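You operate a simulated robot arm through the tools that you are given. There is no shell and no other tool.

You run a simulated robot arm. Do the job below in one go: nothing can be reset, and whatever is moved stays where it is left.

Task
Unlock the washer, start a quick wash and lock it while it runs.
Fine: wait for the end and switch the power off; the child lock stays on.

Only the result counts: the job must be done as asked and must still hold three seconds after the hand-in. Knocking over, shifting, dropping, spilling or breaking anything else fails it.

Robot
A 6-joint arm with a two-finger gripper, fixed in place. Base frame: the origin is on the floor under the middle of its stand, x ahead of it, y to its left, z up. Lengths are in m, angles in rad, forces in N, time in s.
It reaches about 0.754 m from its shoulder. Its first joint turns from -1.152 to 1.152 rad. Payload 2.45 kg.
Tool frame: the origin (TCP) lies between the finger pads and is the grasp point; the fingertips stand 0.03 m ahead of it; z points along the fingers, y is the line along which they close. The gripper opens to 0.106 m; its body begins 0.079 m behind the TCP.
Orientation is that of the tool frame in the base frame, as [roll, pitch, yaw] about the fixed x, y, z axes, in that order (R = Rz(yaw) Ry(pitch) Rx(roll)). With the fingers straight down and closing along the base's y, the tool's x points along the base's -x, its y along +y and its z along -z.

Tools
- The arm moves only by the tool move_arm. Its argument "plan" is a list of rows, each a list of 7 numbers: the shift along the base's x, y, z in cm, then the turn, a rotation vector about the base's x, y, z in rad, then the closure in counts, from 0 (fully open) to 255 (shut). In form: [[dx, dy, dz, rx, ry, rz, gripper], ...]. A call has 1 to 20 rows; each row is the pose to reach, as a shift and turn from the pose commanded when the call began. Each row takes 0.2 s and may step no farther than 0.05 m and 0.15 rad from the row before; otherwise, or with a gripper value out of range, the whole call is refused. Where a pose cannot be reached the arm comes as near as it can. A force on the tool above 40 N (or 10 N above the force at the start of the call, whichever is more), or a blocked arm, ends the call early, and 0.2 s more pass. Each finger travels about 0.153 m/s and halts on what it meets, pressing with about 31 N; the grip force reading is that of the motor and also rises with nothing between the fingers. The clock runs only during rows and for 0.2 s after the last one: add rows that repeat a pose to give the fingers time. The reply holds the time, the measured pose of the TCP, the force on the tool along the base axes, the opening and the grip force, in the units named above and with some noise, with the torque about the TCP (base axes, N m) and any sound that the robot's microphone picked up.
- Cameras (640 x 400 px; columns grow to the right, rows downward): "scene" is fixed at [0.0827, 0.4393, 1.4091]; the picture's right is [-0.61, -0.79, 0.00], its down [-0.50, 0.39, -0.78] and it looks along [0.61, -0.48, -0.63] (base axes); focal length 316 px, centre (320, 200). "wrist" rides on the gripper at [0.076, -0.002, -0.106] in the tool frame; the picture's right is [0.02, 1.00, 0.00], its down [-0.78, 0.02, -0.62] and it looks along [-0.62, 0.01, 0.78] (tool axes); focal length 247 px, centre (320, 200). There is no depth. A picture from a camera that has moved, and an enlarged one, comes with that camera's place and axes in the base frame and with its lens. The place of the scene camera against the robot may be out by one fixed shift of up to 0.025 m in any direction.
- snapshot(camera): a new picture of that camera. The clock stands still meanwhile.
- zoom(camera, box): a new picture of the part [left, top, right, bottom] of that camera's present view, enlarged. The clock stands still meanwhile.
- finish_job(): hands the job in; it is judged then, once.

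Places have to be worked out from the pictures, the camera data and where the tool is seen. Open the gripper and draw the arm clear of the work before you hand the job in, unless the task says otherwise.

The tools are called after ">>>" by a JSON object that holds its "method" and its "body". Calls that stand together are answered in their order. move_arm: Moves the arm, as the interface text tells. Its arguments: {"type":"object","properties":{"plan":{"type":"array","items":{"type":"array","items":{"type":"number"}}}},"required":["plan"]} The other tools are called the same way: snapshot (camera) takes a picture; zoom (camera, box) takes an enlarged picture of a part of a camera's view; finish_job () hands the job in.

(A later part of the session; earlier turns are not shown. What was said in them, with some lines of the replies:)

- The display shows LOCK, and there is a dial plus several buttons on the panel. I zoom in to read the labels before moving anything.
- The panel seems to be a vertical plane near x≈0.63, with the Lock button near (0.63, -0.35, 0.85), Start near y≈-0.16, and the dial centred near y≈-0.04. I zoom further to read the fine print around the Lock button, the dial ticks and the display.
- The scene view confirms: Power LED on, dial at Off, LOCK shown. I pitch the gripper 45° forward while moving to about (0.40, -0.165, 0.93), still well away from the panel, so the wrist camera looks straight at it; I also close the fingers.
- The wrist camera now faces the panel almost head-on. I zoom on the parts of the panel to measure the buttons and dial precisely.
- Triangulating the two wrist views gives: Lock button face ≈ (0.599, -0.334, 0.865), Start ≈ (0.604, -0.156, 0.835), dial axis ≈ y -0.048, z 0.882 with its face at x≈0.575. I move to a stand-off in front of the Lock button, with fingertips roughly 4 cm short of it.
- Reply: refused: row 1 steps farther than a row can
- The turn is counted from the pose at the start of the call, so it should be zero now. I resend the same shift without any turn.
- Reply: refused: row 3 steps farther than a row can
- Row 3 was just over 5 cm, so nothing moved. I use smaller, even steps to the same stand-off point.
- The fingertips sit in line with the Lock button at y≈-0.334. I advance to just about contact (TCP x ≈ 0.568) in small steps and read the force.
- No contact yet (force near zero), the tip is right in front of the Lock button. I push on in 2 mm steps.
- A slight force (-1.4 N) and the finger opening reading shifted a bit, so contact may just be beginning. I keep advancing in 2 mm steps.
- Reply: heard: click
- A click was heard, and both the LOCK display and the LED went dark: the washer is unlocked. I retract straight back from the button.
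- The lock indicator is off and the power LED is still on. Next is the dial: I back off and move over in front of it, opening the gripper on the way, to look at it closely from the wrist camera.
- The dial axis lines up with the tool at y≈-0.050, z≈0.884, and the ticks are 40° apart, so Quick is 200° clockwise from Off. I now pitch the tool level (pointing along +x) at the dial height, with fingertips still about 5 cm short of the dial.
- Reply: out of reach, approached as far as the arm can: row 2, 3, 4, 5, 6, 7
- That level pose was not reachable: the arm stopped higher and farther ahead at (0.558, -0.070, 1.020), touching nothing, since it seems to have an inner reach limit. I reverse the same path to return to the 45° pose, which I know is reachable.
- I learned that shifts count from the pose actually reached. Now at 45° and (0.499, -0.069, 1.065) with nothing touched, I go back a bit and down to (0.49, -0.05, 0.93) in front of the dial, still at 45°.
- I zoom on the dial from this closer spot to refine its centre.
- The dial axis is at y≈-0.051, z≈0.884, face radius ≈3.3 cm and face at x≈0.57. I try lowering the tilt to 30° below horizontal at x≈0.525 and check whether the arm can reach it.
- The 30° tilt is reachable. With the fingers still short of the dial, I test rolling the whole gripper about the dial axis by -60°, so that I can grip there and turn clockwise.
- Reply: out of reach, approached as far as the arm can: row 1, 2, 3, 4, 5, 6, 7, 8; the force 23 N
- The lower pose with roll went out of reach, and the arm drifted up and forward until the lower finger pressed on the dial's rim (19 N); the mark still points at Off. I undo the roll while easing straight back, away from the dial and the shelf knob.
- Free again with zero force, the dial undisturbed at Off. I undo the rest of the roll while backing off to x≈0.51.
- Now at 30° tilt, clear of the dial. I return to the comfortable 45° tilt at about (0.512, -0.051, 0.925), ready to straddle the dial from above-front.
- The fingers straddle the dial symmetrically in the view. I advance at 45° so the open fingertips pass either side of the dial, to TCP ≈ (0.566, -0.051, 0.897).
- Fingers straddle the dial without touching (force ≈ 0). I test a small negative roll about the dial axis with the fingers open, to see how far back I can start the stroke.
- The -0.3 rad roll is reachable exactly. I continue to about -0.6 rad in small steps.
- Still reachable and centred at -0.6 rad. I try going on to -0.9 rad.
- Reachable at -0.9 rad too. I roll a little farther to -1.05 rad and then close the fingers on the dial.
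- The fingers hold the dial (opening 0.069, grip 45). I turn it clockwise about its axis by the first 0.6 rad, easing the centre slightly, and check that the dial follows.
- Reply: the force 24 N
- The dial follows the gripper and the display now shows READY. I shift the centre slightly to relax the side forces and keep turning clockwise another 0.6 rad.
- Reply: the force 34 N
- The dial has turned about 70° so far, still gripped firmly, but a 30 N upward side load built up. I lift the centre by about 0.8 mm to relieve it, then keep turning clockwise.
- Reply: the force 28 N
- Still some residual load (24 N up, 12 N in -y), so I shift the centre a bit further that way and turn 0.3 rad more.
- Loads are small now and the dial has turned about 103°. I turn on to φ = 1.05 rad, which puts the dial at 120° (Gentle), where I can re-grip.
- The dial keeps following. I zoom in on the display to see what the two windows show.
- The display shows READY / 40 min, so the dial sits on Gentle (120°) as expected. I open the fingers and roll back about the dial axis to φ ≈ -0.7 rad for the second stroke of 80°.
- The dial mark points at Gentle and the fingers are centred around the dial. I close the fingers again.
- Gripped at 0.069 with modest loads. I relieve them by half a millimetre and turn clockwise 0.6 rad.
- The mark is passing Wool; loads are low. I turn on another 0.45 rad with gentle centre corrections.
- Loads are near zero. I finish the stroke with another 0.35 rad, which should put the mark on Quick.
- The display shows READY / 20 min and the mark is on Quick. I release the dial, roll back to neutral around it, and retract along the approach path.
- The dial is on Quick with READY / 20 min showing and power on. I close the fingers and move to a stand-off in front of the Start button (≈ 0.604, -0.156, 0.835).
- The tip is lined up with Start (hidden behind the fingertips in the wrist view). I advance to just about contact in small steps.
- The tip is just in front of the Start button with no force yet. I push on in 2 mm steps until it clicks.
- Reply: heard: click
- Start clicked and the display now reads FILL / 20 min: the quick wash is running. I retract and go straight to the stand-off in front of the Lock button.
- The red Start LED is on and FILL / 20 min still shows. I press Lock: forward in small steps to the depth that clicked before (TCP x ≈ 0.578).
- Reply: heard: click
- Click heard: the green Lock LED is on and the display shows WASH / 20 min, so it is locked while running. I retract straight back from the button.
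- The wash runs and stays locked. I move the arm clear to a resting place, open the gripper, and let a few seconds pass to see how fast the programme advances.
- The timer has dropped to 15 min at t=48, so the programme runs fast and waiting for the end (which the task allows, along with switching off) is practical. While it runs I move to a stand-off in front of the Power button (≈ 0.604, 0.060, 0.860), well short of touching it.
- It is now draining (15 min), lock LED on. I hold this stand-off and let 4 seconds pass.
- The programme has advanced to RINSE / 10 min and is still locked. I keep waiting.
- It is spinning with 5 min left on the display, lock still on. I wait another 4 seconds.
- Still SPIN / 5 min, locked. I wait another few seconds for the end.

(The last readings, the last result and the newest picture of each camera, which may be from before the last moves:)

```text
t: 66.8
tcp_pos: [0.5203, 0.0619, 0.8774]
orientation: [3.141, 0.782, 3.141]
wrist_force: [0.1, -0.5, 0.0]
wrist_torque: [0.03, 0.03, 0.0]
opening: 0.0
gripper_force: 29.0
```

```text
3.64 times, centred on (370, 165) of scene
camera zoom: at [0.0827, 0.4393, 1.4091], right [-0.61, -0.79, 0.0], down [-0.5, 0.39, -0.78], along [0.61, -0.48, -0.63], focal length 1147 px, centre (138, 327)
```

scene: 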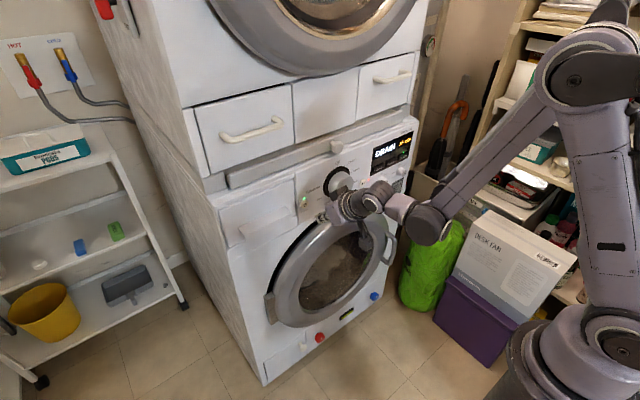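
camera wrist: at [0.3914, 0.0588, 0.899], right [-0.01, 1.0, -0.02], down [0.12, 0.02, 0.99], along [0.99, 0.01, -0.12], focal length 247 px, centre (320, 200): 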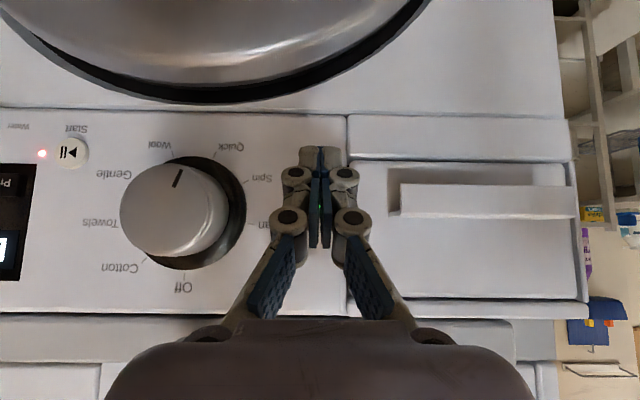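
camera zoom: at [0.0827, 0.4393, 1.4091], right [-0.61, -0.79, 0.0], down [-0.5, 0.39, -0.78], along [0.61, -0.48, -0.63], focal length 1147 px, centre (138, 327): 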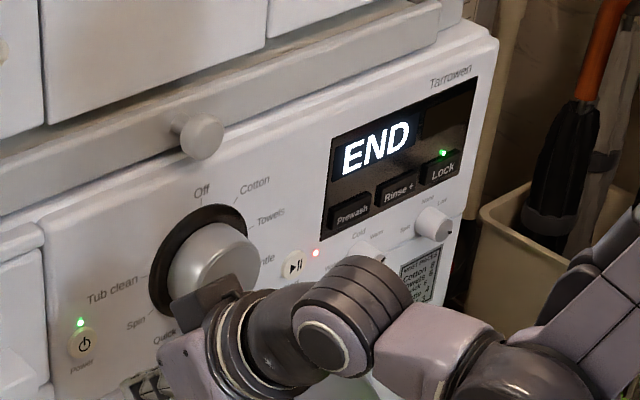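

The display shows END with the lock LED still on. Now I approach the Power button to just about contact.

>>> {"method": "move_arm", "body": {"plan": [[2, 0, -0.1, 0, 0, 0, 255], [4, 0, -0.1, 0, 0, 0, 255], [4.6, 0, -0.1, 0, 0, 0, 255], [5.0, 0, -0.1, 0, 0, 0, 255]]}}

>>> {"method": "zoom", "body": {"camera": "scene", "box": [270, 130, 410, 230]}}

>>> {"method": "snapshot", "body": {"camera": "wrist"}}

```text
t: 67.8
tcp_pos: [0.5717, 0.0624, 0.8765]
orientation: [3.141, 0.783, 3.141]
wrist_force: [-0.1, 0.1, -1.0]
wrist_torque: [0.02, 0.0, 0.0]
opening: 0.0001
gripper_force: 28.6
```

```text
4.00 times, centred on (340, 180) of scene
camera zoom: at [0.0827, 0.4393, 1.4091], right [-0.61, -0.79, 0.0], down [-0.5, 0.39, -0.78], along [0.61, -0.48, -0.63], focal length 1262 px, centre (240, 280)
```

zoom: 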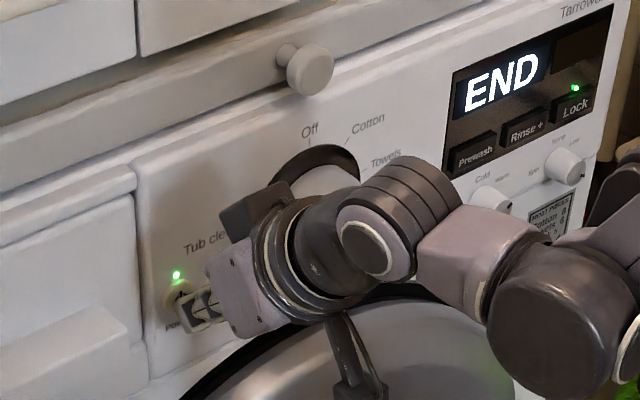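

```text
taken
camera wrist: at [0.4419, 0.0589, 0.898], right [-0.01, 1.0, -0.02], down [0.12, 0.02, 0.99], along [0.99, 0.01, -0.12], focal length 247 px, centre (320, 200)
```

wrist: 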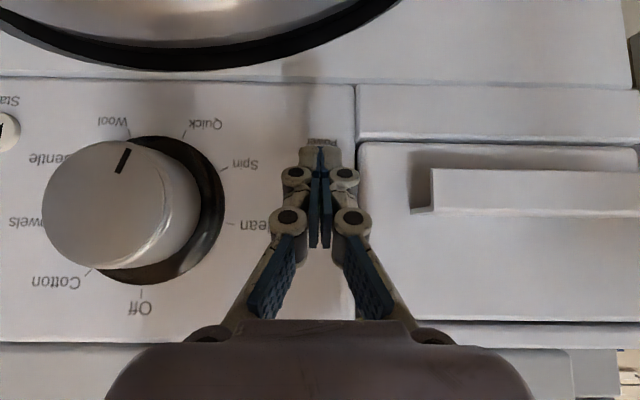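

The fingertips hide the Power button with its label just visible below it, so alignment is right. I push in 2 mm steps until it clicks.

>>> {"method": "move_arm", "body": {"plan": [[0.2, 0, 0, 0, 0, 0, 255], [0.4, 0, 0, 0, 0, 0, 255], [0.6, 0, 0, 0, 0, 0, 255]]}}

>>> {"method": "zoom", "body": {"camera": "scene", "box": [270, 130, 410, 230]}}

```text
t: 68.6
tcp_pos: [0.5771, 0.0606, 0.8749]
orientation: [-3.141, 0.782, 3.141]
wrist_force: [-4.0, 0.3, 0.8]
wrist_torque: [0.01, 0.02, 0.0]
opening: 0.0059
gripper_force: 28.0
heard: click
```

```text
4.00 times, centred on (340, 180) of scene
camera zoom: at [0.0826, 0.4394, 1.4091], right [-0.61, -0.79, 0.0], down [-0.49, 0.39, -0.78], along [0.61, -0.48, -0.63], focal length 1262 px, centre (240, 280)
```

zoom: 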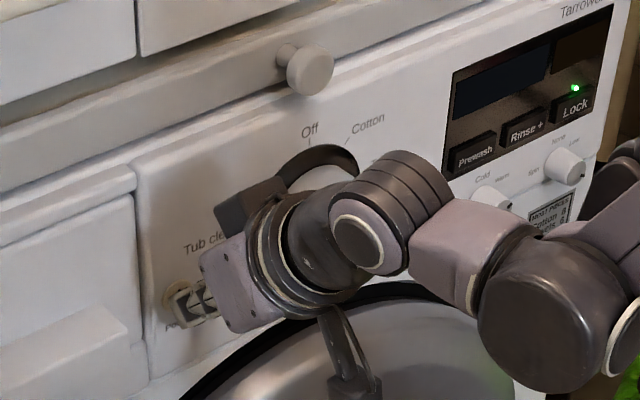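

The click came, the display and Power LED went dark, and the green Lock LED is still lit. I retract straight back, then move clear and open the gripper.

>>> {"method": "move_arm", "body": {"plan": [[-1, 0, 0, 0, 0, 0, 255], [-4, 0, 0.5, 0, 0, 0, 255], [-8, 0, 2, 0, 0, 0, 255], [-12, 0, 4.5, 0, 0, 0, 255], [-15, -2, 7, 0, 0, 0, 128], [-15, -6, 8.5, 0, 0, 0, 0], [-15, -10, 9.5, 0, 0, 0, 0], [-15, -14, 9.5, 0, 0, 0, 0], [-15, -18, 9.5, 0, 0, 0, 0], [-15, -18, 9.5, 0, 0, 0, 0]]}}

>>> {"method": "snapshot", "body": {"camera": "scene"}}

>>> {"method": "zoom", "body": {"camera": "scene", "box": [290, 110, 450, 220]}}

>>> {"method": "snapshot", "body": {"camera": "wrist"}}

```text
t: 70.8
tcp_pos: [0.4284, -0.1184, 0.9709]
orientation: [3.141, 0.783, -3.14]
wrist_force: [0.1, 0.1, 0.1]
wrist_torque: [-0.05, 0.0, -0.04]
opening: 0.1061
gripper_force: 0.1
```

```text
taken
```

scene: 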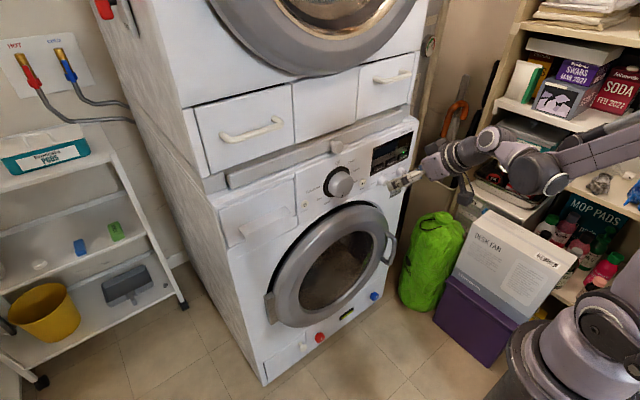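

```text
3.64 times, centred on (370, 165) of scene
camera zoom: at [0.0827, 0.4393, 1.4091], right [-0.61, -0.79, 0.0], down [-0.5, 0.39, -0.78], along [0.61, -0.48, -0.63], focal length 1147 px, centre (138, 327)
```

zoom: 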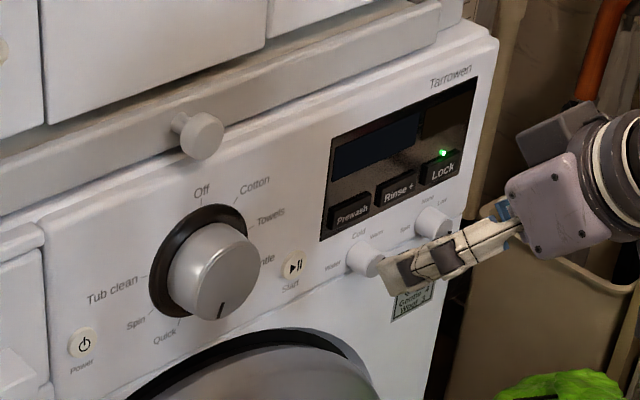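

```text
taken
camera wrist: at [0.2978, -0.1204, 0.9933], right [-0.01, 1.0, -0.02], down [0.12, 0.02, 0.99], along [0.99, 0.01, -0.12], focal length 247 px, centre (320, 200)
```

wrist: 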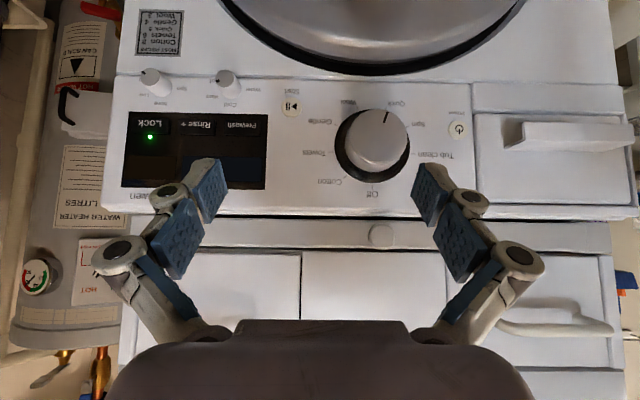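

Power is off, the Lock LED stays lit, the dial is on Quick, and nothing else was moved. I draw the arm a little farther back and up with the gripper open before handing in.

>>> {"method": "move_arm", "body": {"plan": [[-2, -2, 3, 0, 0.13, 0, 0], [-4, -3, 5, 0, 0.26, 0, 0], [-6, -4, 7, 0, 0.39, 0, 0], [-6, -4, 7, 0, 0.39, 0, 0]]}}

>>> {"method": "zoom", "body": {"camera": "scene", "box": [290, 110, 450, 220]}}

```text
t: 71.8
tcp_pos: [0.3667, -0.1599, 1.0402]
orientation: [-3.14, 0.392, 3.141]
wrist_force: [0.0, -0.3, -0.2]
wrist_torque: [0.0, 0.0, -0.06]
opening: 0.1058
gripper_force: 0.2
```

```text
3.64 times, centred on (370, 165) of scene
camera zoom: at [0.0827, 0.4393, 1.4091], right [-0.61, -0.79, 0.0], down [-0.5, 0.39, -0.78], along [0.61, -0.48, -0.63], focal length 1147 px, centre (138, 327)
```

zoom: 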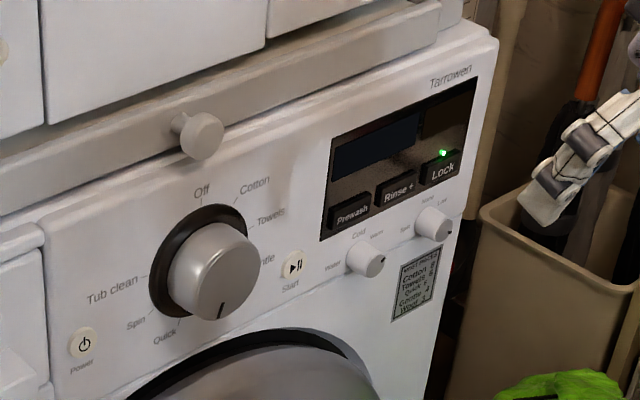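

The quick wash was started and locked while it ran. It has now reached its end, the power is off, the child lock is still on, and the arm is clear with the gripper open. I hand the job in.

>>> {"method": "finish_job", "body": {}}

```text
The job is handed in.
```

The washer was unlocked, a quick wash was started, and it was locked again during the run. I then waited for END and switched the power off, as you allowed.

- **Unlock:** one press of Lock cleared the LOCK display and its light.
- **Quick wash:** I turned the dial from Off to Quick (READY, 20 min) and pressed Start, and the display went to FILL.
- **Lock:** I pressed Lock once the wash was running. The green light came on and stayed on through the drain, rinse and spin.
- **End state:** the power is off, the lock light is still lit, and the dial is still on Quick.

While I was positioning for the dial, one move went out of reach and a finger pressed on the dial's rim with about 19 N. The dial did not turn, and the pictures show nothing else shifted. The arm was clear of the washer with the gripper open before I handed the job in.
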